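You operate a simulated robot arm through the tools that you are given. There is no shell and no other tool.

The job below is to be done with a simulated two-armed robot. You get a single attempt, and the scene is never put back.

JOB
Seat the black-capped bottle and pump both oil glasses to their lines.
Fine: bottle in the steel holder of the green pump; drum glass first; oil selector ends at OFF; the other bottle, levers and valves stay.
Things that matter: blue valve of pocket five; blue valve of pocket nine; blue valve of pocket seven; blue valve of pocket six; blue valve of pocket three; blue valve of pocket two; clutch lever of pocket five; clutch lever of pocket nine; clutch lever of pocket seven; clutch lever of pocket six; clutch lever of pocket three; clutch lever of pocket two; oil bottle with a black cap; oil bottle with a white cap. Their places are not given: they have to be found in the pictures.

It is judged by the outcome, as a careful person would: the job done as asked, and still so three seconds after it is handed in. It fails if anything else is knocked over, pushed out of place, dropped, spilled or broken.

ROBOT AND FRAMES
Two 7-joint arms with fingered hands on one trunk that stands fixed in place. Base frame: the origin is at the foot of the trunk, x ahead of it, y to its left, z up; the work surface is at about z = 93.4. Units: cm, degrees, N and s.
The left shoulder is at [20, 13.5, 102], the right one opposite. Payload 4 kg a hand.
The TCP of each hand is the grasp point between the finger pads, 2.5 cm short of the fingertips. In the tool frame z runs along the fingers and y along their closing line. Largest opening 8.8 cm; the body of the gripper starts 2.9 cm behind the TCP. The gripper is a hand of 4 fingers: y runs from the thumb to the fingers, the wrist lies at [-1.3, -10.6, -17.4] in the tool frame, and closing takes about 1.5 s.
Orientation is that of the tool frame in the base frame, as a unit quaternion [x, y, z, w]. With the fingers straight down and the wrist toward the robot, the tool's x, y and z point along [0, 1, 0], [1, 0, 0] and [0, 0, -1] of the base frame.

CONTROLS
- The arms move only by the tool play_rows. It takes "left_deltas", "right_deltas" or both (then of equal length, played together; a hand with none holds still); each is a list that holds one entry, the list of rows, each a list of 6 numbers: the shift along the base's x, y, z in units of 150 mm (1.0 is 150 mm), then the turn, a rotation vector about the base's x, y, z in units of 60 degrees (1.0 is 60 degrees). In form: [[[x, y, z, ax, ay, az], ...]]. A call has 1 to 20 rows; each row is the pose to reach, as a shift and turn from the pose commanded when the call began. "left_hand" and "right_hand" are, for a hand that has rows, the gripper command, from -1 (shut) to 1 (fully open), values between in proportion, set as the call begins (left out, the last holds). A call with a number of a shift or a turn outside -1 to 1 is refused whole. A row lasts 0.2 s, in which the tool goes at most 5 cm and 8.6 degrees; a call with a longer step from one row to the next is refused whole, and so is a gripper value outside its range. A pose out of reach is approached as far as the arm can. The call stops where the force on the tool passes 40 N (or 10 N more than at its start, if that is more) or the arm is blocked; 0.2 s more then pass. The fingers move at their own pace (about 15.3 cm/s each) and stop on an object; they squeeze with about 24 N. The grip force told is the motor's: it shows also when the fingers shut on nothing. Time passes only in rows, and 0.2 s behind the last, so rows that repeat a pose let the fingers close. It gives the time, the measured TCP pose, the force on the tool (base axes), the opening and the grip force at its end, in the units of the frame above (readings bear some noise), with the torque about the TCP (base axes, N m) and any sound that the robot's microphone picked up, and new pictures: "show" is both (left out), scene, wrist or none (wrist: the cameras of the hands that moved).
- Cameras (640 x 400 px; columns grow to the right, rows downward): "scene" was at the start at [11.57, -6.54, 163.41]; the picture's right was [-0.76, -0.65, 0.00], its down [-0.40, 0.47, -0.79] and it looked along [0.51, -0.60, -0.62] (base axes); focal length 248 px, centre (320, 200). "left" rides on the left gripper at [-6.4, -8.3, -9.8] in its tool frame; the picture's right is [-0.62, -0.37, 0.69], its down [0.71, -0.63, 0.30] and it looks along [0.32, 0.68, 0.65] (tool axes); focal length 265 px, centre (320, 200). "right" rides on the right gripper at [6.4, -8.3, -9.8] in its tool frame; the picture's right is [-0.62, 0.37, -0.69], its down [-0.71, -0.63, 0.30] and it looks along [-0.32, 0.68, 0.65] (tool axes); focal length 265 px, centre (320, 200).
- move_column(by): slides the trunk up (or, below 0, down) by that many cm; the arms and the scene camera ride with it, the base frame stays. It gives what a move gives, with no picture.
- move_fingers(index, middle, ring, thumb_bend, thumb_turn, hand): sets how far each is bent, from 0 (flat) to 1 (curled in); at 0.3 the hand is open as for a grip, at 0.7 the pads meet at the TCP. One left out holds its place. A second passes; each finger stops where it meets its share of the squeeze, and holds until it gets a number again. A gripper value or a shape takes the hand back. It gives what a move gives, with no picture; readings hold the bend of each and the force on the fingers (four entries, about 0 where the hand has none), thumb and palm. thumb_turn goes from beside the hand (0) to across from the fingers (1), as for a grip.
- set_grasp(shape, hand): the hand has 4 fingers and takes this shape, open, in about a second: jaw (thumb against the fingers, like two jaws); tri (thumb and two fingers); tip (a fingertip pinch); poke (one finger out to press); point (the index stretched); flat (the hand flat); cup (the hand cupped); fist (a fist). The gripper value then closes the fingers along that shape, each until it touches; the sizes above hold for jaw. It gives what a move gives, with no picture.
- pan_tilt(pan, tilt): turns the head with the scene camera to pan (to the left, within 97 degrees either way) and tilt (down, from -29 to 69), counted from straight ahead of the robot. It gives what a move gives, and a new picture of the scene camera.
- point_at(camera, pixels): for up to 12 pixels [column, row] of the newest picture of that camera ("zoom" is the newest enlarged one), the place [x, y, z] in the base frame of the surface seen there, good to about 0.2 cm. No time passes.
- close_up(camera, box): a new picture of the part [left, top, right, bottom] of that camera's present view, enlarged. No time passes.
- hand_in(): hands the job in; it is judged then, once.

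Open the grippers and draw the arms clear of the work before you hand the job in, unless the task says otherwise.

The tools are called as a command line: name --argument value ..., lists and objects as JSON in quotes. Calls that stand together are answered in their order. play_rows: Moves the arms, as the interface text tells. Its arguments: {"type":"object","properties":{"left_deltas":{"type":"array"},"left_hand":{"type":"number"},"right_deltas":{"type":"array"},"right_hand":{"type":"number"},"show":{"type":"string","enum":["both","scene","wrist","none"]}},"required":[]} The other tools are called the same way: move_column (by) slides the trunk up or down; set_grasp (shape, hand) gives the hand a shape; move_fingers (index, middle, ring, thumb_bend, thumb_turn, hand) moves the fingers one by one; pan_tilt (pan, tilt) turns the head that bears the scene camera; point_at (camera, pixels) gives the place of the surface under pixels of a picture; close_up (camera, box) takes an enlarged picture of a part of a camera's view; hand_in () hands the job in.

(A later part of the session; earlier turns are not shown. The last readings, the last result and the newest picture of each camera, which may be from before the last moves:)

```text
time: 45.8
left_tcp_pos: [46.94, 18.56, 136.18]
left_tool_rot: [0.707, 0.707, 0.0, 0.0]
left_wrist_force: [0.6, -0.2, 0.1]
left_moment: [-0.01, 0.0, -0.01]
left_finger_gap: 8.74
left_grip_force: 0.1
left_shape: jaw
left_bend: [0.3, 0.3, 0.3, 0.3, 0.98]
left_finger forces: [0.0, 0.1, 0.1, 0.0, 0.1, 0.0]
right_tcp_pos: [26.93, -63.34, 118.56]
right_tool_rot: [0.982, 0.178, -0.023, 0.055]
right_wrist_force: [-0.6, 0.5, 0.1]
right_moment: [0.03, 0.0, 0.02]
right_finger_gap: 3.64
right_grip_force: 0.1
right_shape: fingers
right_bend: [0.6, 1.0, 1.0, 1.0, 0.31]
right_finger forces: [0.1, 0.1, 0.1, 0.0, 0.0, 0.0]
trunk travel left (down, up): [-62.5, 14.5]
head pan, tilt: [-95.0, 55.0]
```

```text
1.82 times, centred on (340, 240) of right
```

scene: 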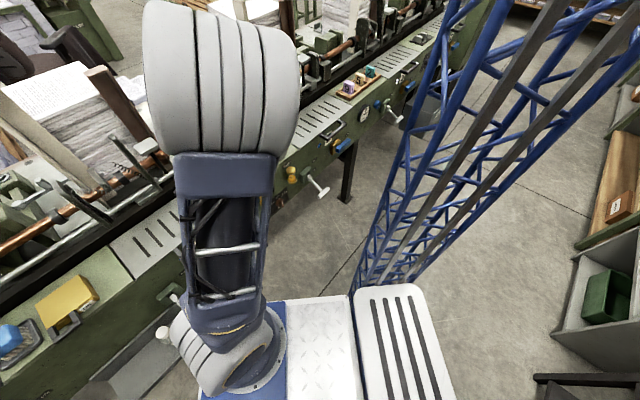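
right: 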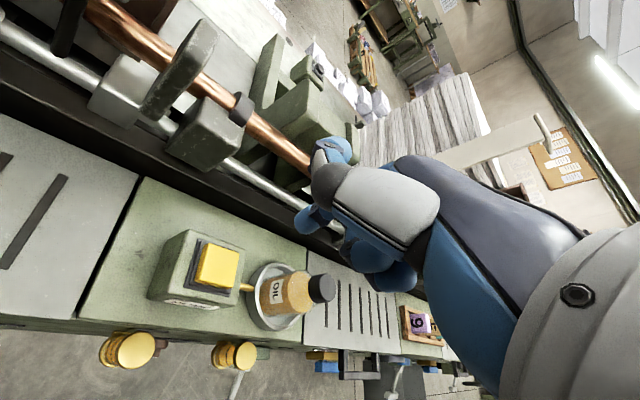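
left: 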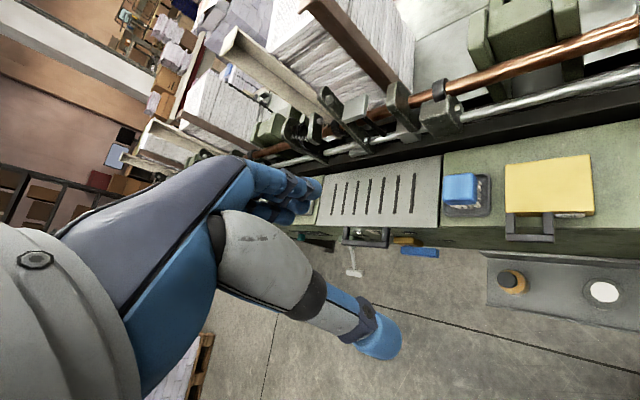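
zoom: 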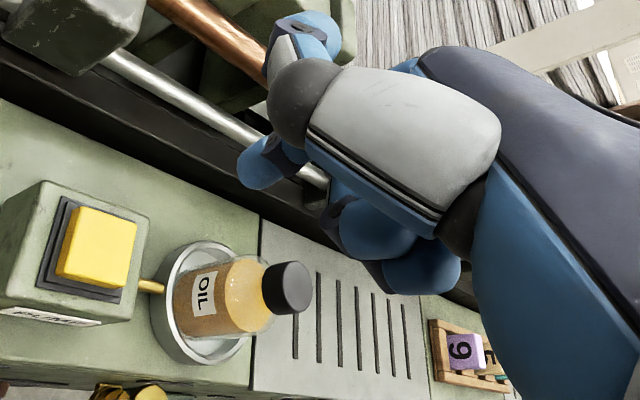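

The index is out with the thumb beside it. I put the thumb across, and measure the fingertip position.

move_fingers --hand "right" --index 0.55 --middle 1 --ring 1 --thumb_bend 1 --thumb_turn 1

play_rows --right_deltas '[[[0, 0, 0, 0, 0, 0]]]' --show "wrist"

close_up --camera "right" --box '[230, 130, 450, 350]'

```text
time: 46.8
left_tcp_pos: [46.98, 18.54, 136.25]
left_tool_rot: [0.707, 0.708, 0.0, 0.0]
left_wrist_force: [-0.8, 1.0, -0.3]
left_moment: [-0.02, 0.0, -0.01]
left_finger_gap: 8.79
left_grip_force: 0.0
left_shape: jaw
left_bend: [0.3, 0.3, 0.3, 0.3, 0.98]
left_finger forces: [0.0, 0.0, 0.0, 0.1, 0.1, 0.0]
right_tcp_pos: [26.9, -63.25, 118.43]
right_tool_rot: [0.982, 0.177, -0.024, 0.054]
right_wrist_force: [-0.7, -0.1, 0.1]
right_moment: [-0.01, -0.02, -0.02]
right_finger_gap: 2.15
right_grip_force: 0.1
right_shape: fingers
right_bend: [0.55, 1.0, 1.0, 0.99, 0.97]
right_finger forces: [0.1, 0.0, 0.0, 0.0, 0.0, 0.0]
trunk travel left (down, up): [-62.5, 14.5]
head pan, tilt: [-95.0, 55.0]
```

```text
time: 47.2
left_tcp_pos: [47.03, 18.56, 136.21]
left_tool_rot: [0.707, 0.707, 0.001, -0.001]
left_wrist_force: [0.4, -0.2, 0.1]
left_moment: [-0.02, 0.0, -0.03]
left_finger_gap: 8.77
left_grip_force: 0.0
left_shape: jaw
left_bend: [0.3, 0.3, 0.3, 0.3, 0.98]
left_finger forces: [0.0, 0.1, 0.1, 0.0, 0.0, 0.0]
right_tcp_pos: [26.75, -63.35, 118.54]
right_tool_rot: [0.982, 0.177, -0.024, 0.055]
right_wrist_force: [-0.6, 0.9, 0.7]
right_moment: [0.0, 0.0, 0.02]
right_finger_gap: 2.16
right_grip_force: 0.0
right_shape: fingers
right_bend: [0.55, 1.0, 1.0, 0.99, 0.97]
right_finger forces: [0.0, 0.0, 0.1, 0.1, 0.0, 0.0]
trunk travel left (down, up): [-62.5, 14.5]
head pan, tilt: [-95.0, 55.0]
```

right: 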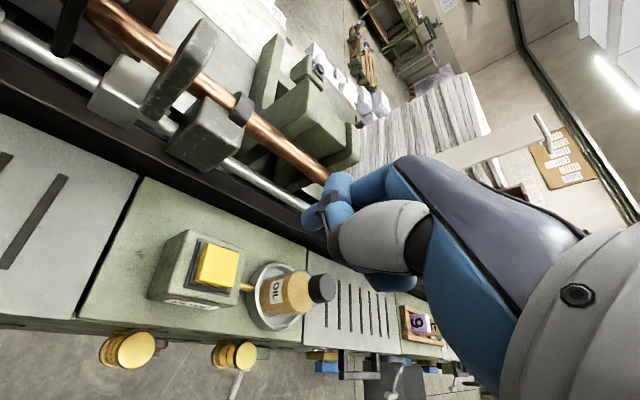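

```text
1.82 times, centred on (340, 240) of right
```

zoom: 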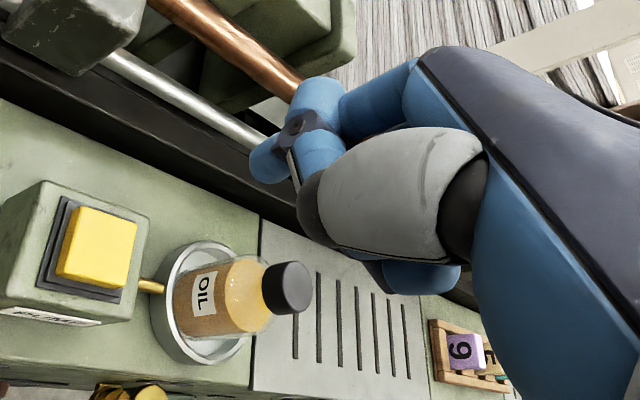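

I measure fingertip points.

point_at --camera "zoom" --pixels '[[256, 160], [270, 165], [275, 150], [300, 110], [320, 90], [300, 200], [345, 200], [268, 175], [285, 160]]'

```text
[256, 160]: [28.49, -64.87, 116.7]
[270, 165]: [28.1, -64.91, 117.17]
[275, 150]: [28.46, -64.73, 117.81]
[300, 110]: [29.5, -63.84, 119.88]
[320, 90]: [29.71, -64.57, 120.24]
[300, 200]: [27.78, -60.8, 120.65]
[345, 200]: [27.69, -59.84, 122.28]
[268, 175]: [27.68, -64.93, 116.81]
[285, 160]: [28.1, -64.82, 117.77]
```

The index tip sits about 2 cm beyond the other fingers. I tilt the hand by half of the turn needed (finger 40° below level, toward the panel), backing off over the front edge, and check the elbow.

play_rows --right_deltas '[[[-0.14, 0.07, -0.03, -0.08, -0.046, 0.022], [-0.28, 0.14, -0.06, -0.16, -0.092, 0.045], [-0.42, 0.21, -0.09, -0.24, -0.138, 0.067], [-0.56, 0.3, -0.12, -0.321, -0.184, 0.09]]]' --show "scene"

```text
time: 48.2
left_tcp_pos: [47.05, 18.53, 136.27]
left_tool_rot: [0.707, 0.707, 0.0, 0.0]
left_wrist_force: [0.3, 0.4, -0.3]
left_moment: [-0.02, -0.01, 0.02]
left_finger_gap: 8.77
left_grip_force: 0.0
left_shape: jaw
left_bend: [0.3, 0.3, 0.3, 0.3, 0.98]
left_finger forces: [0.0, 0.0, 0.0, 0.0, 0.1, 0.0]
right_tcp_pos: [18.57, -58.78, 116.74]
right_tool_rot: [0.947, 0.212, 0.044, 0.236]
right_wrist_force: [-0.4, 0.4, -0.6]
right_moment: [0.0, 0.02, -0.02]
right_finger_gap: 2.16
right_grip_force: 0.1
right_shape: fingers
right_bend: [0.55, 1.0, 1.0, 0.99, 0.97]
right_finger forces: [0.0, 0.1, 0.0, 0.0, 0.1, 0.0]
trunk travel left (down, up): [-62.5, 14.5]
head pan, tilt: [-95.0, 55.0]
```

scene: 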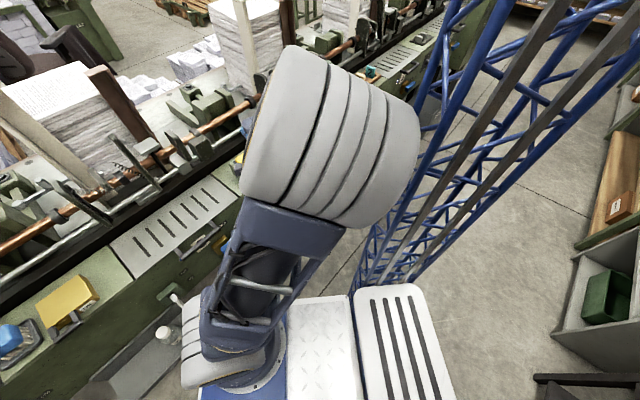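

The elbow edges toward the mast. A higher shoulder straightens the arm and keeps the elbow in line, so I raise the trunk fully and then lower the hand in front of the panel.

move_column --by 14

play_rows --right_deltas '[[[0, 0, -0.25, 0, 0, 0], [0, 0, -0.5, 0, 0, 0], [0, 0, -0.75, 0, 0, 0], [0, 0, -1.0, 0, 0, 0]]]' --show "scene"

```text
time: 49.9
left_tcp_pos: [47.1, 18.61, 150.3]
left_tool_rot: [0.707, 0.707, 0.0, 0.0]
left_wrist_force: [-0.8, 0.4, -0.1]
left_moment: [0.0, -0.01, 0.02]
left_finger_gap: 8.77
left_grip_force: 0.1
left_shape: jaw
left_bend: [0.3, 0.3, 0.3, 0.3, 0.98]
left_finger forces: [0.0, 0.0, 0.1, 0.0, 0.1, 0.0]
right_tcp_pos: [18.56, -58.81, 130.91]
right_tool_rot: [0.948, 0.212, 0.044, 0.235]
right_wrist_force: [-0.2, -0.1, 0.2]
right_moment: [0.01, -0.03, 0.02]
right_finger_gap: 2.15
right_grip_force: 0.1
right_shape: fingers
right_bend: [0.55, 1.0, 1.0, 0.99, 0.97]
right_finger forces: [0.0, 0.0, 0.1, 0.0, 0.0, 0.0]
trunk travel left (down, up): [-76.5, 0.5]
head pan, tilt: [-95.0, 55.0]
```

```text
time: 50.9
left_tcp_pos: [47.99, 18.9, 149.65]
left_tool_rot: [0.707, 0.708, -0.004, -0.002]
left_wrist_force: [-0.4, -0.2, -0.2]
left_moment: [-0.02, 0.05, 0.01]
left_finger_gap: 8.81
left_grip_force: 0.0
left_shape: jaw
left_bend: [0.3, 0.3, 0.3, 0.3, 0.98]
left_finger forces: [0.0, 0.0, 0.0, 0.0, 0.0, 0.1]
right_tcp_pos: [17.06, -59.97, 121.17]
right_tool_rot: [0.933, 0.238, -0.06, 0.263]
right_wrist_force: [-0.7, -0.1, 0.5]
right_moment: [0.02, 0.02, -0.02]
right_finger_gap: 2.15
right_grip_force: 0.0
right_shape: fingers
right_bend: [0.55, 1.0, 1.0, 0.99, 0.97]
right_finger forces: [0.1, 0.1, 0.0, 0.1, 0.0, 0.1]
trunk travel left (down, up): [-76.5, 0.5]
head pan, tilt: [-95.0, 55.0]
stopped in row 4 (right hand): the arm was blocked; the commanded pose is now the measured one
```

scene: 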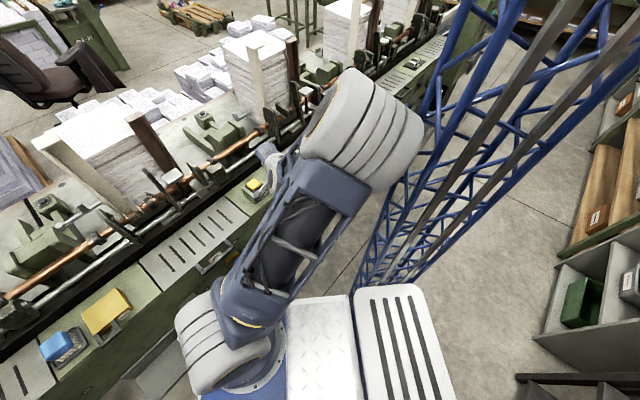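

Blocked by the mast again. Instead of pitching the hand, I'll keep fingers-down and stretch the index flat so it points toward the panel. First I return to fingers-down with yaw -90 and move off the mast.

play_rows --right_deltas '[[[0.1, -0.03, 0, 0.08, -0.018, -0.072], [0.2, -0.06, 0, 0.165, -0.037, -0.149], [0.3, -0.09, 0, 0.25, -0.057, -0.226], [0.4, -0.12, 0, 0.335, -0.076, -0.303], [0.45, -0.15, 0, 0.42, -0.096, -0.38], [0.5, -0.15, 0, 0.514, -0.117, -0.465]]]' --show "scene"

```text
time: 52.3
left_tcp_pos: [46.99, 18.51, 150.2]
left_tool_rot: [0.707, 0.708, 0.0, 0.0]
left_wrist_force: [-0.2, -0.1, 0.2]
left_moment: [0.03, 0.01, -0.01]
left_finger_gap: 8.76
left_grip_force: 0.2
left_shape: jaw
left_bend: [0.3, 0.3, 0.3, 0.3, 0.98]
left_finger forces: [0.0, 0.0, 0.0, 0.0, 0.1, 0.1]
right_tcp_pos: [23.66, -62.36, 120.83]
right_tool_rot: [1.0, -0.007, 0.01, -0.002]
right_wrist_force: [-0.2, -0.7, -0.2]
right_moment: [-0.02, 0.0, -0.04]
right_finger_gap: 2.16
right_grip_force: 0.0
right_shape: fingers
right_bend: [0.55, 1.0, 1.0, 0.99, 0.97]
right_finger forces: [0.0, 0.0, 0.0, 0.1, 0.1, 0.0]
trunk travel left (down, up): [-76.5, 0.5]
head pan, tilt: [-95.0, 55.0]
```

scene: 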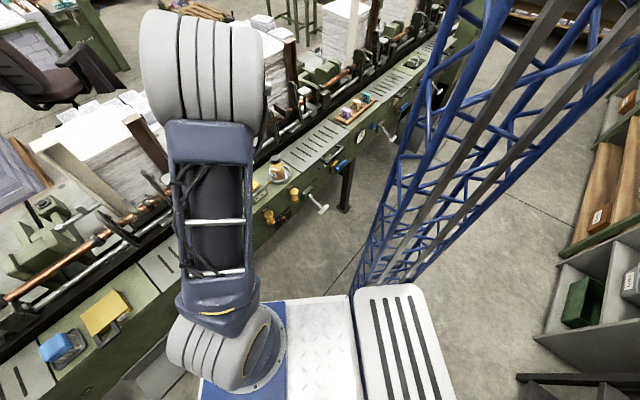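

The elbow is upright-left and free. I stretch the index and look at its shape in the wrist camera.

move_fingers --hand "right" --index 0.1

play_rows --right_deltas '[[[0, 0, 0, 0, 0, 0]]]' --show "wrist"

```text
time: 53.3
left_tcp_pos: [46.94, 18.46, 150.18]
left_tool_rot: [0.707, 0.707, -0.001, 0.0]
left_wrist_force: [-0.3, -0.3, 0.4]
left_moment: [-0.03, -0.01, 0.02]
left_finger_gap: 8.77
left_grip_force: 0.1
left_shape: jaw
left_bend: [0.3, 0.3, 0.3, 0.3, 0.98]
left_finger forces: [0.0, 0.0, 0.0, 0.0, 0.0, 0.0]
right_tcp_pos: [23.49, -62.23, 120.88]
right_tool_rot: [1.0, -0.008, 0.009, -0.002]
right_wrist_force: [0.2, 0.2, -0.1]
right_moment: [0.02, 0.03, 0.0]
right_finger_gap: 2.97
right_grip_force: 0.0
right_shape: fingers
right_bend: [0.1, 1.0, 1.0, 1.0, 1.0]
right_finger forces: [0.0, 0.0, 0.0, 0.1, 0.1, 0.0]
trunk travel left (down, up): [-76.5, 0.5]
head pan, tilt: [-95.0, 55.0]
```

```text
time: 53.7
left_tcp_pos: [47.0, 18.43, 150.2]
left_tool_rot: [0.707, 0.707, 0.0, 0.0]
left_wrist_force: [0.1, -0.3, -0.5]
left_moment: [0.01, -0.02, -0.01]
left_finger_gap: 8.77
left_grip_force: 0.1
left_shape: jaw
left_bend: [0.3, 0.3, 0.3, 0.3, 0.98]
left_finger forces: [0.0, 0.0, 0.0, 0.0, 0.1, 0.1]
right_tcp_pos: [23.64, -62.39, 120.87]
right_tool_rot: [1.0, -0.008, 0.009, -0.002]
right_wrist_force: [0.6, 0.3, -0.4]
right_moment: [-0.02, 0.0, 0.0]
right_finger_gap: 2.96
right_grip_force: 0.1
right_shape: fingers
right_bend: [0.1, 1.0, 1.0, 1.0, 1.0]
right_finger forces: [0.0, 0.0, 0.0, 0.0, 0.0, 0.0]
trunk travel left (down, up): [-76.5, 0.5]
head pan, tilt: [-95.0, 55.0]
```

right: 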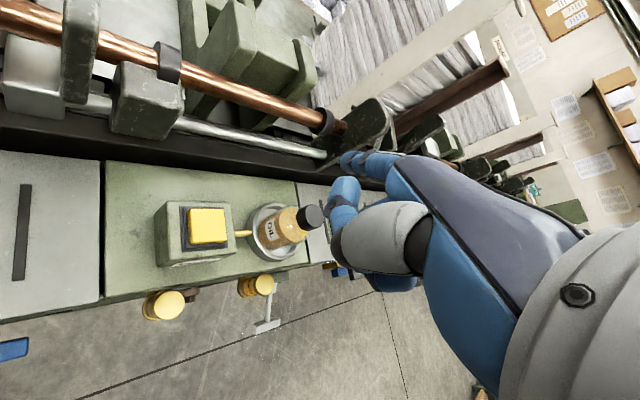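

I enlarge to find the stretched index.

close_up --camera "right" --box '[300, 120, 460, 300]'

point_at --camera "right" --pixels '[[343, 160], [349, 162], [360, 162], [375, 165], [395, 175], [345, 188], [340, 215], [332, 225], [338, 235], [380, 285]]'

```text
2.22 times, centred on (380, 210) of right
```

zoom: 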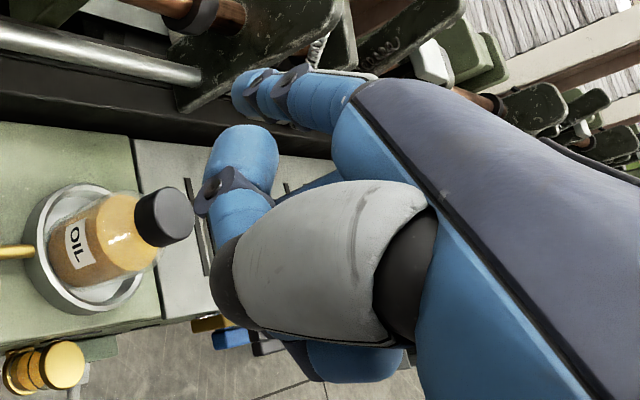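

```text
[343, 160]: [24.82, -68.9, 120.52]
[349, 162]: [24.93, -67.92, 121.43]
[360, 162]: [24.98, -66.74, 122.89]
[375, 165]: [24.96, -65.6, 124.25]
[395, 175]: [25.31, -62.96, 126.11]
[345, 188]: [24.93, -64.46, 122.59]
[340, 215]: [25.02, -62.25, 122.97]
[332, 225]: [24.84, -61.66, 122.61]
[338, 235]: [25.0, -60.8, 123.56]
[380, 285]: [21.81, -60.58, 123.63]
```

The straight index points 43° down-forward, tip 6.5 cm ahead of the TCP: just what I need without pitching. I back the hand off to in front of the panel, still high.

play_rows --right_deltas '[[[-0.24, 0.11, 0, 0, 0, 0], [-0.48, 0.22, 0, 0, 0, 0], [-0.72, 0.33, 0, 0, 0, 0], [-0.96, 0.43, 0, 0, 0, 0]]]' --show "none"

play_rows --right_deltas '[[[0, 0, -0.2, 0, 0, 0], [0, 0, -0.4, 0, 0, 0], [0, 0, -0.6, 0, 0, 0]]]' --show "scene"

```text
time: 54.7
left_tcp_pos: [47.09, 18.4, 150.14]
left_tool_rot: [0.707, 0.707, 0.0, -0.001]
left_wrist_force: [0.2, 0.1, -0.3]
left_moment: [0.07, 0.05, 0.01]
left_finger_gap: 8.77
left_grip_force: 0.2
left_shape: jaw
left_bend: [0.3, 0.3, 0.3, 0.3, 0.98]
left_finger forces: [0.0, 0.1, 0.0, 0.0, 0.0, 0.0]
right_tcp_pos: [9.55, -55.93, 121.12]
right_tool_rot: [1.0, -0.007, 0.009, -0.002]
right_wrist_force: [0.1, -0.8, 0.6]
right_moment: [0.02, -0.01, -0.04]
right_finger_gap: 2.98
right_grip_force: 0.1
right_shape: fingers
right_bend: [0.1, 1.0, 1.0, 1.0, 1.0]
right_finger forces: [0.0, 0.0, 0.1, 0.0, 0.0, 0.0]
trunk travel left (down, up): [-76.5, 0.5]
head pan, tilt: [-95.0, 55.0]
```

```text
time: 55.5
left_tcp_pos: [48.13, 18.99, 150.1]
left_tool_rot: [0.707, 0.707, -0.005, -0.002]
left_wrist_force: [0.7, 0.2, 0.1]
left_moment: [0.02, 0.02, -0.02]
left_finger_gap: 8.78
left_grip_force: 0.0
left_shape: jaw
left_bend: [0.3, 0.3, 0.3, 0.3, 0.98]
left_finger forces: [0.0, 0.1, 0.1, 0.1, 0.0, 0.1]
right_tcp_pos: [9.83, -55.93, 113.51]
right_tool_rot: [1.0, -0.006, -0.009, 0.01]
right_wrist_force: [1.1, -0.9, 0.6]
right_moment: [0.02, 0.01, 0.0]
right_finger_gap: 2.98
right_grip_force: 0.2
right_shape: fingers
right_bend: [0.1, 1.0, 1.0, 1.0, 1.0]
right_finger forces: [0.0, 0.1, 0.0, 0.0, 0.0, 0.0]
trunk travel left (down, up): [-76.5, 0.5]
head pan, tilt: [-95.0, 55.0]
```

scene: 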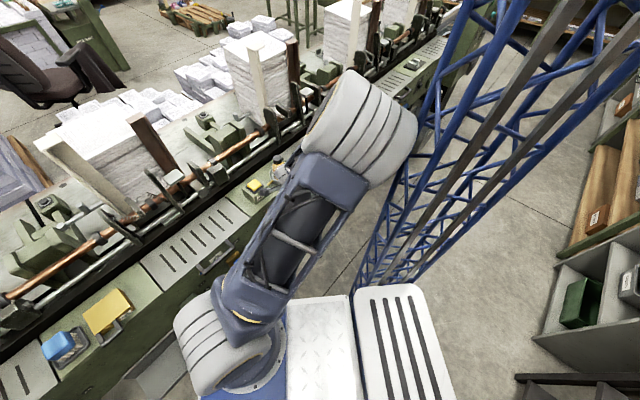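

Lowering the arm swings the elbow into the mast, but with the hand above shoulder height it stays clear. So I raise the hand again, then lower the whole trunk instead.

play_rows --right_deltas '[[[0, 0, 0.25, 0, 0, 0], [0, 0, 0.5, 0, 0, 0], [0, 0, 0.75, 0, 0, 0], [0, 0, 1.0, 0, 0, 0]]]' --show "none"

play_rows --right_deltas '[[[0, 0, 0.15, 0, 0, 0], [0, 0, 0.3, 0, 0, 0], [0, 0, 0.4, 0, 0, 0]]]' --show "scene"

```text
time: 56.5
left_tcp_pos: [47.09, 18.41, 150.19]
left_tool_rot: [0.708, 0.707, 0.0, 0.001]
left_wrist_force: [1.0, 0.3, -0.3]
left_moment: [0.04, -0.01, 0.02]
left_finger_gap: 8.75
left_grip_force: 0.0
left_shape: jaw
left_bend: [0.3, 0.3, 0.3, 0.3, 0.98]
left_finger forces: [0.1, 0.0, 0.1, 0.1, 0.0, 0.0]
right_tcp_pos: [9.14, -56.07, 126.75]
right_tool_rot: [1.0, -0.008, 0.01, -0.002]
right_wrist_force: [-0.1, -1.2, 0.8]
right_moment: [0.02, 0.03, -0.01]
right_finger_gap: 2.97
right_grip_force: 0.1
right_shape: fingers
right_bend: [0.1, 1.0, 1.0, 1.0, 1.0]
right_finger forces: [0.0, 0.1, 0.0, 0.1, 0.0, 0.0]
trunk travel left (down, up): [-76.5, 0.5]
head pan, tilt: [-95.0, 55.0]
```

```text
time: 57.3
left_tcp_pos: [47.01, 18.54, 150.22]
left_tool_rot: [0.707, 0.707, 0.0, 0.0]
left_wrist_force: [0.8, 0.3, 0.1]
left_moment: [-0.02, -0.02, 0.04]
left_finger_gap: 8.78
left_grip_force: 0.0
left_shape: jaw
left_bend: [0.3, 0.3, 0.3, 0.3, 0.98]
left_finger forces: [0.0, 0.0, 0.0, 0.1, 0.0, 0.1]
right_tcp_pos: [9.21, -55.83, 132.96]
right_tool_rot: [1.0, -0.008, 0.009, -0.002]
right_wrist_force: [0.5, 0.2, -0.7]
right_moment: [0.0, 0.03, -0.03]
right_finger_gap: 2.97
right_grip_force: 0.0
right_shape: fingers
right_bend: [0.1, 1.0, 1.0, 1.0, 1.0]
right_finger forces: [0.0, 0.1, 0.0, 0.1, 0.0, 0.0]
trunk travel left (down, up): [-76.5, 0.5]
head pan, tilt: [-95.0, 55.0]
```

scene: 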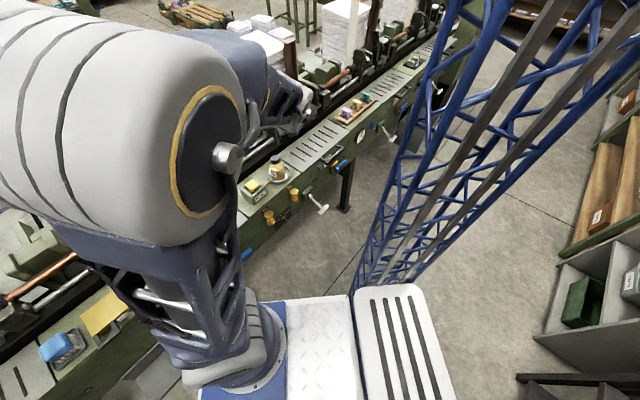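

Now the elbow leans left and the panel is in view. I check where the elbow is relative to the machine before lowering the trunk.

point_at --camera "scene" --pixels '[[120, 100], [60, 180], [200, 120], [150, 240], [230, 155], [270, 95], [290, 100], [200, 330], [30, 60], [120, 250]]'

```text
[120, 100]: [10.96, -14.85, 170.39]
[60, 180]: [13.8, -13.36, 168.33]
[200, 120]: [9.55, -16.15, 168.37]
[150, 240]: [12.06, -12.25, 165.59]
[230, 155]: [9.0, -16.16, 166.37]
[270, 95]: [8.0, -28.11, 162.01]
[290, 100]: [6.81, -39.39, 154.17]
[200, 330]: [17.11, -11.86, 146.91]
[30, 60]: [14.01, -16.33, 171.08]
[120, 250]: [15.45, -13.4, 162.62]
```

The elbow is high over the shoulder, clear of everything. I lower the trunk by 54 cm, bringing the finger to the panel's height.

move_column --by -54

pan_tilt --pan -80 --tilt 35

play_rows --right_deltas '[[[0, 0, 0, 0, 0, 0]]]' --show "wrist"

```text
refused: -54 is not a number from -40 to 40
```

```text
time: 58.1
left_tcp_pos: [47.03, 18.56, 150.25]
left_tool_rot: [0.707, 0.707, -0.001, 0.001]
left_wrist_force: [0.1, -0.9, -0.3]
left_moment: [0.0, -0.02, 0.01]
left_finger_gap: 8.76
left_grip_force: 0.0
left_shape: jaw
left_bend: [0.3, 0.3, 0.3, 0.3, 0.98]
left_finger forces: [0.1, 0.1, 0.0, 0.0, 0.0, 0.1]
right_tcp_pos: [9.16, -55.74, 132.95]
right_tool_rot: [1.0, -0.008, 0.01, -0.001]
right_wrist_force: [-0.6, 0.2, 0.0]
right_moment: [0.02, 0.02, 0.0]
right_finger_gap: 2.96
right_grip_force: 0.1
right_shape: fingers
right_bend: [0.1, 1.0, 1.0, 1.0, 1.0]
right_finger forces: [0.1, 0.0, 0.0, 0.0, 0.1, 0.0]
trunk travel left (down, up): [-76.5, 0.5]
head pan, tilt: [-80.0, 35.0]
```

scene: 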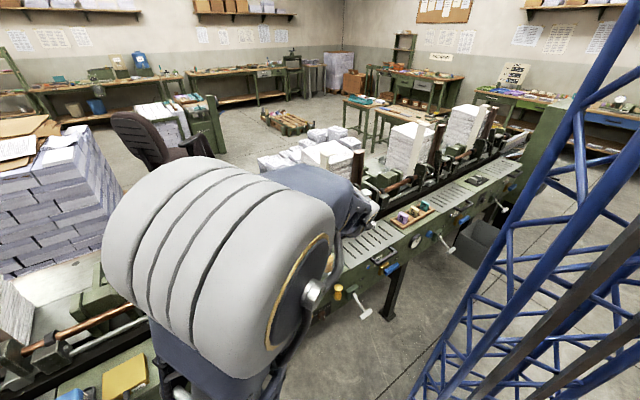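

```text
time: 58.5
left_tcp_pos: [47.06, 18.54, 150.33]
left_tool_rot: [0.707, 0.707, 0.0, -0.001]
left_wrist_force: [0.3, -0.7, 0.7]
left_moment: [-0.01, 0.02, -0.02]
left_finger_gap: 8.79
left_grip_force: 0.1
left_shape: jaw
left_bend: [0.3, 0.3, 0.3, 0.3, 0.98]
left_finger forces: [0.0, 0.1, 0.0, 0.0, 0.0, 0.1]
right_tcp_pos: [9.26, -55.83, 132.94]
right_tool_rot: [1.0, -0.009, 0.01, -0.001]
right_wrist_force: [0.2, -0.2, 0.0]
right_moment: [0.01, -0.01, 0.0]
right_finger_gap: 2.99
right_grip_force: 0.1
right_shape: fingers
right_bend: [0.1, 1.0, 1.0, 1.0, 1.0]
right_finger forces: [0.0, 0.1, 0.1, 0.1, 0.0, 0.0]
trunk travel left (down, up): [-76.5, 0.5]
head pan, tilt: [-80.0, 35.0]
```

right: 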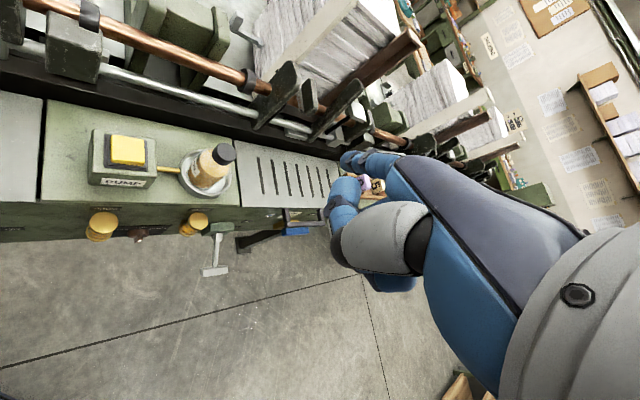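

Column moves are limited to 40; I lower in two steps, with a look from the wrist camera after.

move_column --by -38

play_rows --right_deltas '[[[0, 0, 0, 0, 0, 0]]]' --show "both"

```text
time: 62.2
left_tcp_pos: [46.94, 18.48, 112.28]
left_tool_rot: [0.707, 0.707, 0.0, 0.0]
left_wrist_force: [0.0, -0.5, -0.2]
left_moment: [-0.01, -0.03, 0.03]
left_finger_gap: 8.76
left_grip_force: 0.0
left_shape: jaw
left_bend: [0.3, 0.3, 0.3, 0.3, 0.98]
left_finger forces: [0.0, 0.1, 0.0, 0.1, 0.0, 0.0]
right_tcp_pos: [9.24, -55.83, 94.99]
right_tool_rot: [1.0, -0.009, 0.01, -0.001]
right_wrist_force: [0.8, 0.0, -0.9]
right_moment: [0.0, -0.01, -0.03]
right_finger_gap: 2.98
right_grip_force: 0.0
right_shape: fingers
right_bend: [0.1, 1.0, 1.0, 1.0, 1.0]
right_finger forces: [0.0, 0.0, 0.0, 0.0, 0.1, 0.0]
trunk travel left (down, up): [-38.5, 38.5]
head pan, tilt: [-80.0, 35.0]
```

```text
time: 62.6
left_tcp_pos: [47.01, 18.5, 112.16]
left_tool_rot: [0.707, 0.707, 0.0, 0.0]
left_wrist_force: [0.2, 0.2, -0.3]
left_moment: [0.02, 0.02, 0.0]
left_finger_gap: 8.77
left_grip_force: 0.0
left_shape: jaw
left_bend: [0.3, 0.3, 0.3, 0.3, 0.98]
left_finger forces: [0.0, 0.0, 0.0, 0.0, 0.0, 0.0]
right_tcp_pos: [9.24, -55.76, 95.05]
right_tool_rot: [1.0, -0.009, 0.009, -0.003]
right_wrist_force: [-0.1, -1.1, 0.4]
right_moment: [0.02, 0.01, -0.02]
right_finger_gap: 2.99
right_grip_force: 0.1
right_shape: fingers
right_bend: [0.1, 1.0, 1.0, 1.0, 1.0]
right_finger forces: [0.0, 0.0, 0.0, 0.0, 0.0, 0.0]
trunk travel left (down, up): [-38.5, 38.5]
head pan, tilt: [-80.0, 35.0]
```

scene: 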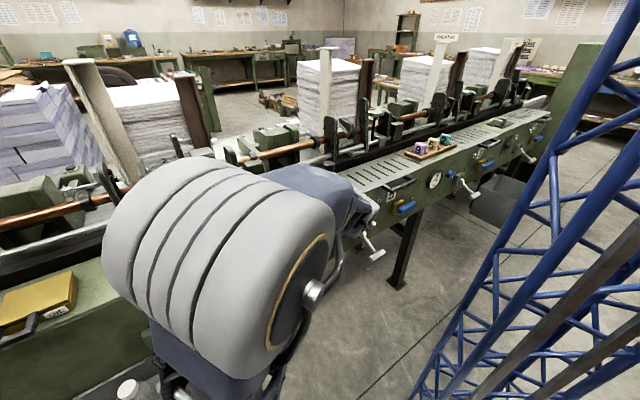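
right: 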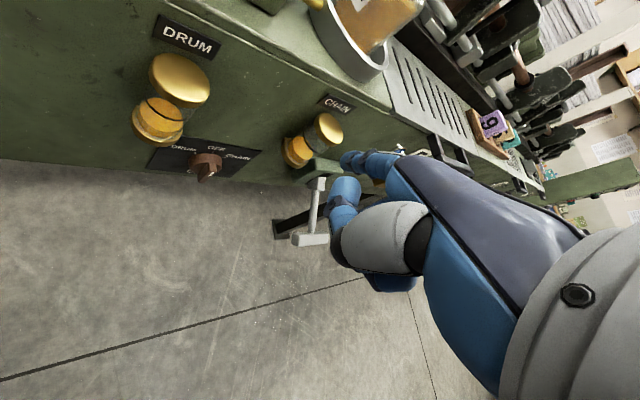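

The wrist camera now shows both glasses and the selector very well. I turn the hand so the finger points nearly straight at the panel (yaw about -52), staying at a standoff.

play_rows --right_deltas '[[[-0.01, -0.07, 0, 0, 0, 0.11], [-0.03, -0.14, 0, 0, 0, 0.22], [-0.05, -0.21, 0, 0, 0, 0.33], [-0.06, -0.28, 0, 0, 0, 0.44], [-0.07, -0.36, 0, 0, 0, 0.54], [-0.07, -0.36, 0, 0, 0, 0.63]]]' --show "both"

```text
time: 64.0
left_tcp_pos: [48.05, 19.5, 111.33]
left_tool_rot: [0.707, 0.707, -0.008, 0.0]
left_wrist_force: [-0.3, -0.7, -0.1]
left_moment: [-0.02, 0.01, 0.02]
left_finger_gap: 8.8
left_grip_force: 0.1
left_shape: jaw
left_bend: [0.3, 0.3, 0.3, 0.3, 0.98]
left_finger forces: [0.0, 0.1, 0.0, 0.0, 0.0, 0.0]
right_tcp_pos: [8.08, -60.28, 96.57]
right_tool_rot: [0.952, 0.304, -0.024, -0.003]
right_wrist_force: [-0.4, -0.6, -1.0]
right_moment: [0.0, 0.03, 0.0]
right_finger_gap: 2.98
right_grip_force: 0.0
right_shape: fingers
right_bend: [0.1, 1.0, 1.0, 1.0, 1.0]
right_finger forces: [0.0, 0.0, 0.0, 0.1, 0.0, 0.0]
trunk travel left (down, up): [-38.5, 38.5]
head pan, tilt: [-80.0, 35.0]
```

scene: 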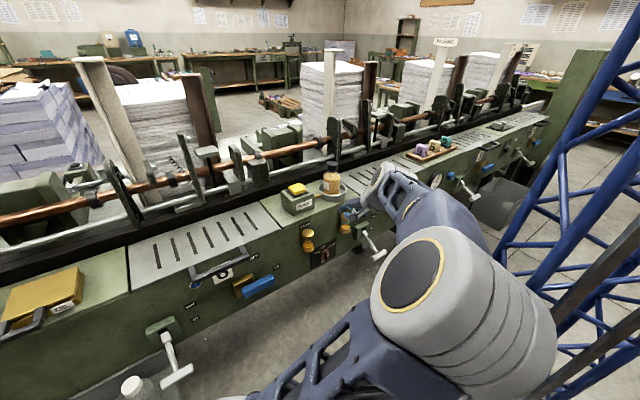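
right: 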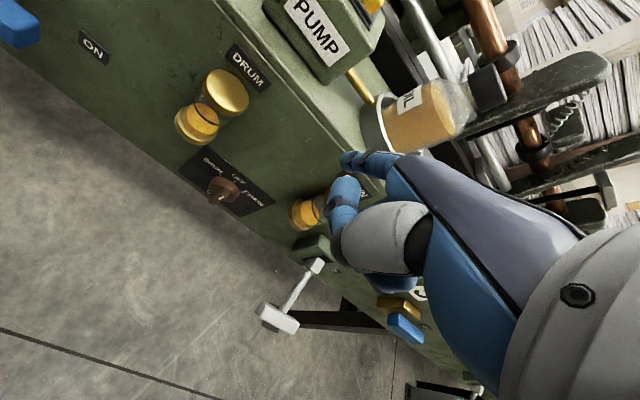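

The elbow flips right with that yaw, so I go back to yaw -90, where it leans left; the finger then points at the panel slanting from the left, so I'll push the bar only from its left side (bottom → DRUM, top → CHAIN).

play_rows --right_deltas '[[[0.07, 0.08, 0, 0, 0, -0.1], [0.14, 0.16, 0, 0, 0, -0.2], [0.21, 0.24, 0, 0, 0, -0.3], [0.28, 0.33, 0, 0, 0, -0.42], [0.34, 0.42, 0, 0, 0, -0.53], [0.4, 0.5, 0, 0, 0, -0.63]]]' --show "both"

```text
time: 65.4
left_tcp_pos: [46.93, 18.61, 112.28]
left_tool_rot: [0.707, 0.707, 0.0, 0.0]
left_wrist_force: [0.4, 0.3, -0.3]
left_moment: [0.0, -0.03, 0.01]
left_finger_gap: 8.76
left_grip_force: 0.1
left_shape: jaw
left_bend: [0.3, 0.3, 0.3, 0.3, 0.98]
left_finger forces: [0.0, 0.0, 0.0, 0.0, 0.1, 0.1]
right_tcp_pos: [14.23, -53.69, 94.96]
right_tool_rot: [1.0, -0.009, 0.011, -0.001]
right_wrist_force: [0.0, 0.9, -0.6]
right_moment: [0.0, 0.0, 0.0]
right_finger_gap: 2.98
right_grip_force: 0.2
right_shape: fingers
right_bend: [0.1, 1.0, 1.0, 1.0, 1.0]
right_finger forces: [0.0, 0.0, 0.0, 0.0, 0.0, 0.1]
trunk travel left (down, up): [-38.5, 38.5]
head pan, tilt: [-80.0, 35.0]
```

scene: 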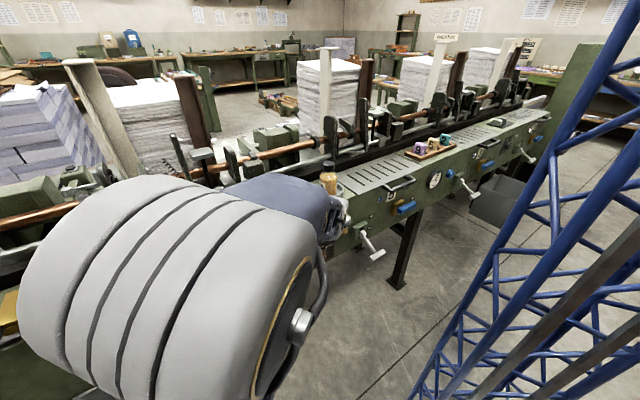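
right: 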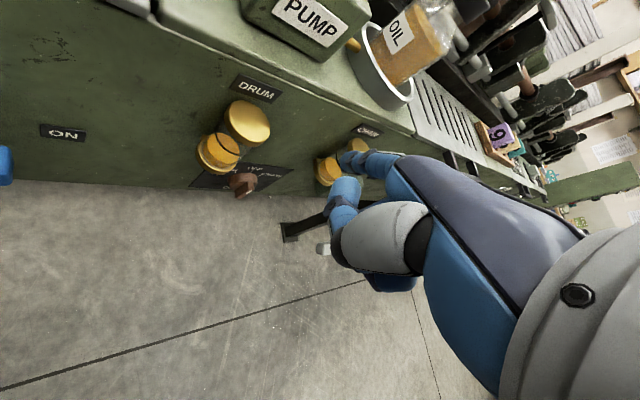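

Clear again. I lower the trunk 22 cm to bring the fingertip to the lower half of the selector bar.

move_column --by -22

play_rows --right_deltas '[[[0, 0, 0, 0, 0, 0]]]' --show "wrist"

close_up --camera "right" --box '[200, 60, 440, 240]'

```text
time: 67.7
left_tcp_pos: [46.92, 18.52, 90.21]
left_tool_rot: [0.707, 0.707, 0.0, 0.0]
left_wrist_force: [0.3, 0.1, -0.6]
left_moment: [0.03, 0.01, -0.01]
left_finger_gap: 8.78
left_grip_force: 0.1
left_shape: jaw
left_bend: [0.3, 0.3, 0.3, 0.3, 0.98]
left_finger forces: [0.0, 0.0, 0.1, 0.0, 0.1, 0.0]
right_tcp_pos: [14.19, -53.65, 73.17]
right_tool_rot: [1.0, -0.009, 0.01, -0.003]
right_wrist_force: [0.3, 0.2, -0.1]
right_moment: [-0.02, 0.0, -0.03]
right_finger_gap: 3.0
right_grip_force: 0.1
right_shape: fingers
right_bend: [0.1, 1.0, 1.0, 1.0, 1.0]
right_finger forces: [0.1, 0.0, 0.0, 0.0, 0.0, 0.0]
trunk travel left (down, up): [-16.5, 60.5]
head pan, tilt: [-80.0, 35.0]
```

```text
time: 68.1
left_tcp_pos: [46.94, 18.46, 90.18]
left_tool_rot: [0.707, 0.707, 0.0, 0.0]
left_wrist_force: [0.7, 0.1, 1.0]
left_moment: [0.01, -0.01, 0.01]
left_finger_gap: 8.79
left_grip_force: 0.1
left_shape: jaw
left_bend: [0.3, 0.3, 0.3, 0.3, 0.98]
left_finger forces: [0.0, 0.0, 0.0, 0.0, 0.1, 0.1]
right_tcp_pos: [14.14, -53.71, 73.06]
right_tool_rot: [1.0, -0.009, 0.009, -0.002]
right_wrist_force: [0.0, 1.0, 0.5]
right_moment: [-0.01, -0.01, 0.0]
right_finger_gap: 2.96
right_grip_force: 0.1
right_shape: fingers
right_bend: [0.1, 1.0, 1.0, 1.0, 1.0]
right_finger forces: [0.0, 0.0, 0.0, 0.0, 0.0, 0.0]
trunk travel left (down, up): [-16.5, 60.5]
head pan, tilt: [-80.0, 35.0]
```

right: 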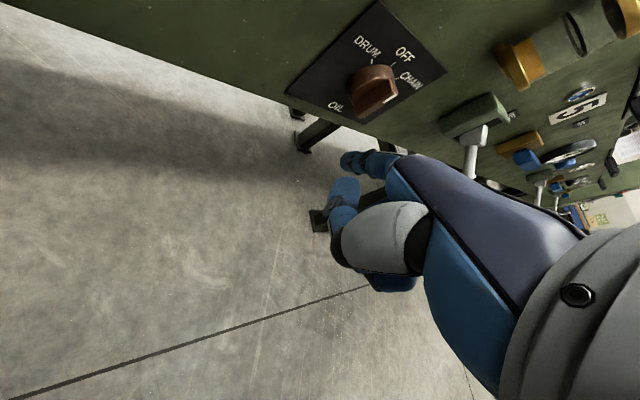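

```text
2.22 times, centred on (320, 150) of right
```

zoom: 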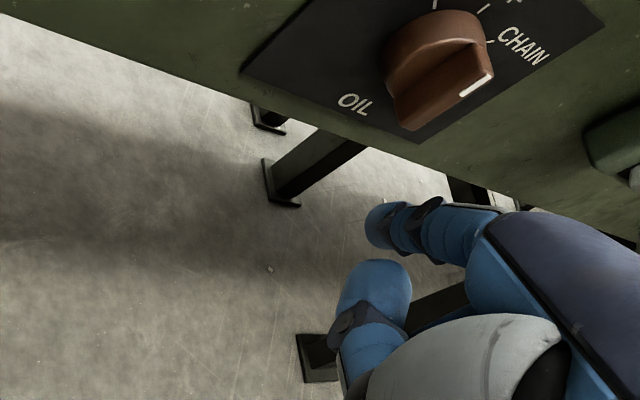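

Good close view of the selector. I measure bar corners and the fingertip here.

point_at --camera "zoom" --pixels '[[405, 122], [490, 75], [420, 128], [465, 85], [430, 85], [400, 100], [375, 225], [380, 210], [395, 240], [370, 212], [440, 40], [478, 88]]'

```text
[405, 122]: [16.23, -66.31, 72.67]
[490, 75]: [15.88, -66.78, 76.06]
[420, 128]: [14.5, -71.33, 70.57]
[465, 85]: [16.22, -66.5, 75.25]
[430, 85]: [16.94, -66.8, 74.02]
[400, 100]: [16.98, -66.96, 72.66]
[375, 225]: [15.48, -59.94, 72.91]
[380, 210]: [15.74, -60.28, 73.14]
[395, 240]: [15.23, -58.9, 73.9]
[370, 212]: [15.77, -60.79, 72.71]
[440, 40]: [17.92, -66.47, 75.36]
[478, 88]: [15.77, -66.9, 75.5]
```

Bar's left face is at s=35.4, bottom z 72.3, front depth 58.4; fingertip centre is about TCP + (5.2 deep, 4.0 right). I bring the tip in beside the bar's lower half, 2 cm to its left.

play_rows --right_deltas '[[[0.08, -0.1, -0.03, 0, 0, 0], [0.15, -0.2, -0.05, 0, 0, 0], [0.2, -0.26, -0.053, 0, 0, 0], [0.223, -0.291, -0.053, 0, 0, 0]]]' --show "wrist"

close_up --camera "right" --box '[200, 60, 440, 240]'

```text
time: 69.1
left_tcp_pos: [47.05, 18.55, 90.22]
left_tool_rot: [0.707, 0.707, 0.0, 0.0]
left_wrist_force: [-0.4, 0.0, 1.1]
left_moment: [0.03, 0.0, 0.0]
left_finger_gap: 8.78
left_grip_force: 0.0
left_shape: jaw
left_bend: [0.3, 0.3, 0.3, 0.3, 0.98]
left_finger forces: [0.0, 0.0, 0.0, 0.1, 0.0, 0.1]
right_tcp_pos: [17.56, -57.95, 72.24]
right_tool_rot: [1.0, -0.008, 0.01, -0.002]
right_wrist_force: [0.1, 0.3, 0.1]
right_moment: [0.0, -0.04, -0.02]
right_finger_gap: 2.99
right_grip_force: 0.0
right_shape: fingers
right_bend: [0.1, 1.0, 1.0, 1.0, 1.0]
right_finger forces: [0.0, 0.0, 0.0, 0.0, 0.1, 0.1]
trunk travel left (down, up): [-16.5, 60.5]
head pan, tilt: [-80.0, 35.0]
```

right: 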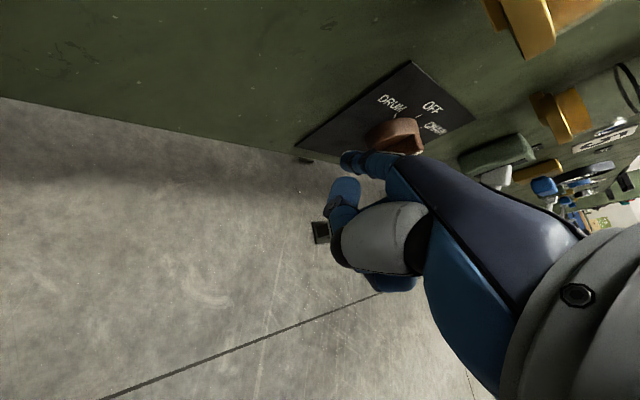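

```text
2.22 times, centred on (320, 150) of right
```

zoom: 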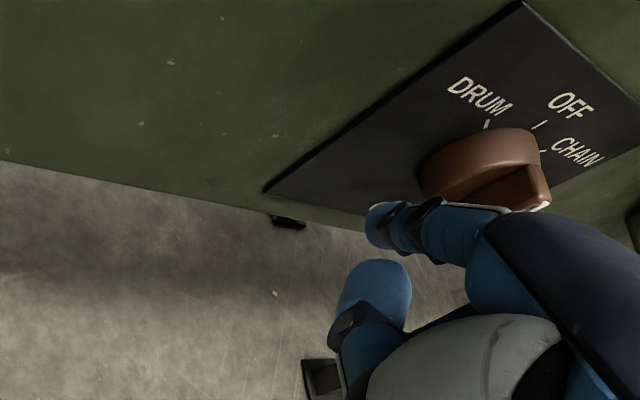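

The tip is in place left of and below the knob. I push right along the arc that carries the bar's bottom to the right (pointer toward DRUM).

play_rows --right_deltas '[[[-0.05, -0.05, 0, 0, 0, 0], [-0.09, -0.09, 0, 0, 0, 0], [-0.111, -0.111, 0, 0, 0, 0], [-0.125, -0.125, -0.012, 0, 0, 0], [-0.139, -0.139, -0.023, 0, 0, 0], [-0.153, -0.153, -0.031, 0, 0, 0], [-0.167, -0.167, -0.038, 0, 0, 0]]]' --show "both"

close_up --camera "right" --box '[240, 40, 480, 220]'

```text
time: 70.7
left_tcp_pos: [47.0, 18.51, 90.24]
left_tool_rot: [0.707, 0.707, 0.0, 0.0]
left_wrist_force: [0.3, -0.4, 0.8]
left_moment: [0.0, 0.02, -0.01]
left_finger_gap: 8.78
left_grip_force: 0.0
left_shape: jaw
left_bend: [0.3, 0.3, 0.3, 0.3, 0.98]
left_finger forces: [0.0, 0.0, 0.1, 0.1, 0.0, 0.0]
right_tcp_pos: [14.94, -60.57, 71.67]
right_tool_rot: [1.0, -0.009, 0.01, -0.001]
right_wrist_force: [1.7, 3.1, -1.8]
right_moment: [0.03, -0.01, 0.07]
right_finger_gap: 2.89
right_grip_force: 1.1
right_shape: fingers
right_bend: [0.11, 1.0, 1.0, 1.0, 1.0]
right_finger forces: [2.6, 0.1, 0.0, 0.0, 0.0, 0.0]
trunk travel left (down, up): [-16.5, 60.5]
head pan, tilt: [-80.0, 35.0]
```

scene: 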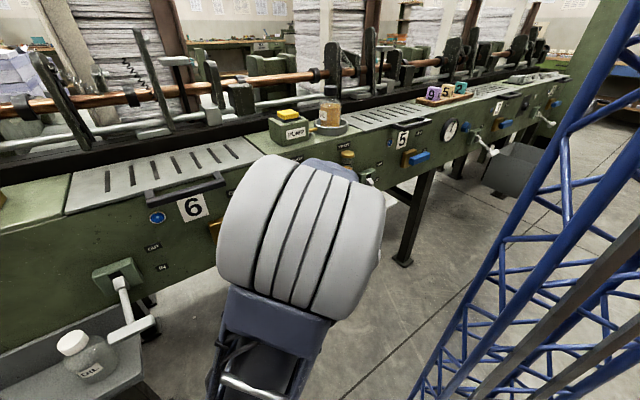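
right: 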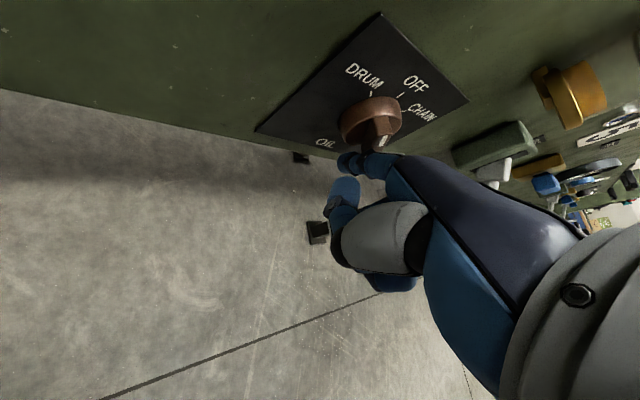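

```text
2.22 times, centred on (360, 130) of right
```

zoom: 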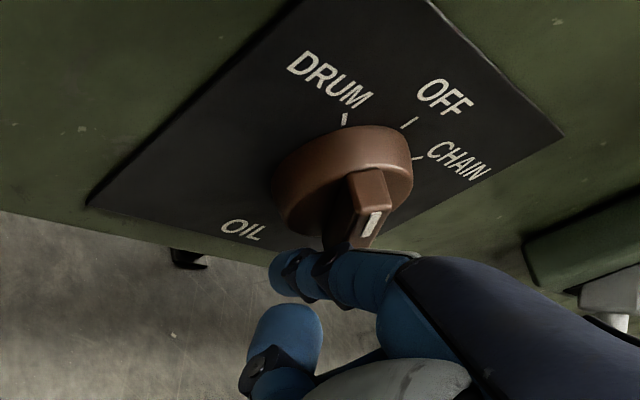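

The knob has begun turning. I measure the white mark and bar front to get its angle.

point_at --camera "zoom" --pixels '[[376, 214], [364, 234], [352, 178], [384, 174], [372, 225], [358, 240], [388, 210], [385, 190], [345, 215]]'

close_up --camera "right" --box '[320, 80, 430, 170]'

```text
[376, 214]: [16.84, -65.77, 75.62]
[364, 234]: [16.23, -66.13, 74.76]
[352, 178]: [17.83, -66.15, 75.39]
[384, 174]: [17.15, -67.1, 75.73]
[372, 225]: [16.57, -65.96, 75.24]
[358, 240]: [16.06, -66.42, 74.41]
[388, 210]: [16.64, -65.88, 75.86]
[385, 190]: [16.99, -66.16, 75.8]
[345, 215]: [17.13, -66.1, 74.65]
```

```text
4.44 times, centred on (375, 125) of right
```

zoom: 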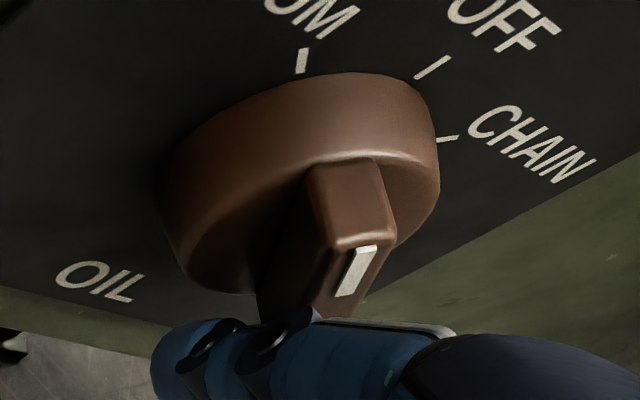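

The mark lies at about 45° toward DRUM (s=34.6,z=75.6 against axis 36.0,74.1). I back the finger off and check it stays.

play_rows --right_deltas '[[[0.05, 0.05, -0.01, 0, 0, 0], [0.09, 0.09, -0.01, 0, 0, 0], [0.04, 0.17, -0.01, 0, 0, 0], [-0.03, 0.25, 0, 0, 0, 0], [-0.1, 0.33, 0, 0, 0, 0]]]' --show "wrist"

close_up --camera "right" --box '[240, 20, 480, 200]'

```text
time: 71.9
left_tcp_pos: [46.97, 18.57, 90.2]
left_tool_rot: [0.707, 0.707, 0.0, 0.0]
left_wrist_force: [0.0, 0.2, 0.0]
left_moment: [0.01, 0.01, 0.02]
left_finger_gap: 8.81
left_grip_force: 0.1
left_shape: jaw
left_bend: [0.3, 0.3, 0.3, 0.3, 0.98]
left_finger forces: [0.0, 0.0, 0.0, 0.0, 0.0, 0.0]
right_tcp_pos: [13.6, -55.74, 71.67]
right_tool_rot: [1.0, -0.009, 0.009, -0.001]
right_wrist_force: [0.4, -0.8, -0.5]
right_moment: [0.02, -0.03, -0.03]
right_finger_gap: 2.98
right_grip_force: 0.1
right_shape: fingers
right_bend: [0.1, 1.0, 1.0, 1.0, 1.0]
right_finger forces: [0.1, 0.0, 0.0, 0.0, 0.0, 0.0]
trunk travel left (down, up): [-16.5, 60.5]
head pan, tilt: [-80.0, 35.0]
```

right: 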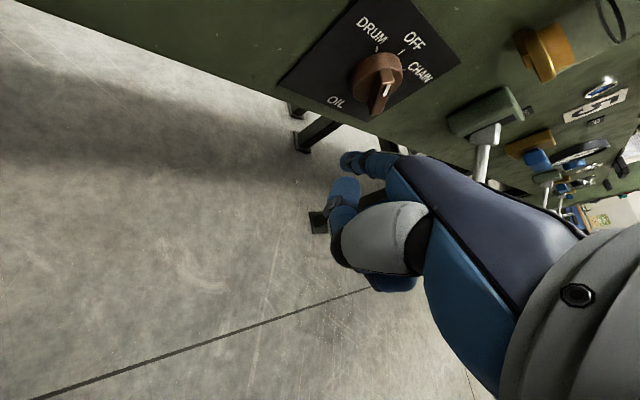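

```text
2.22 times, centred on (360, 110) of right
```

zoom: 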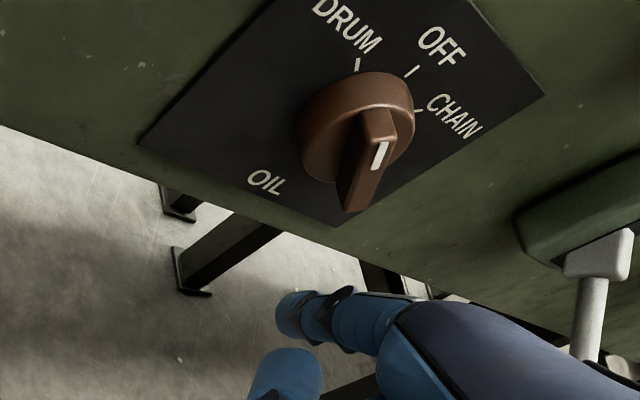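

point_at --camera "zoom" --pixels '[[384, 144], [374, 168], [380, 155], [352, 205], [388, 135], [358, 64], [408, 71], [419, 111]]'

```text
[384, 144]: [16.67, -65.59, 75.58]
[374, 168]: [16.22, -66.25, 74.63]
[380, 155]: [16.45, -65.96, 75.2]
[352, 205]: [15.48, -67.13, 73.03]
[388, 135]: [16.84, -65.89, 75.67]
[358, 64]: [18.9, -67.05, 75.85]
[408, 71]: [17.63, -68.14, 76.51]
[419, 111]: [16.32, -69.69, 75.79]
```

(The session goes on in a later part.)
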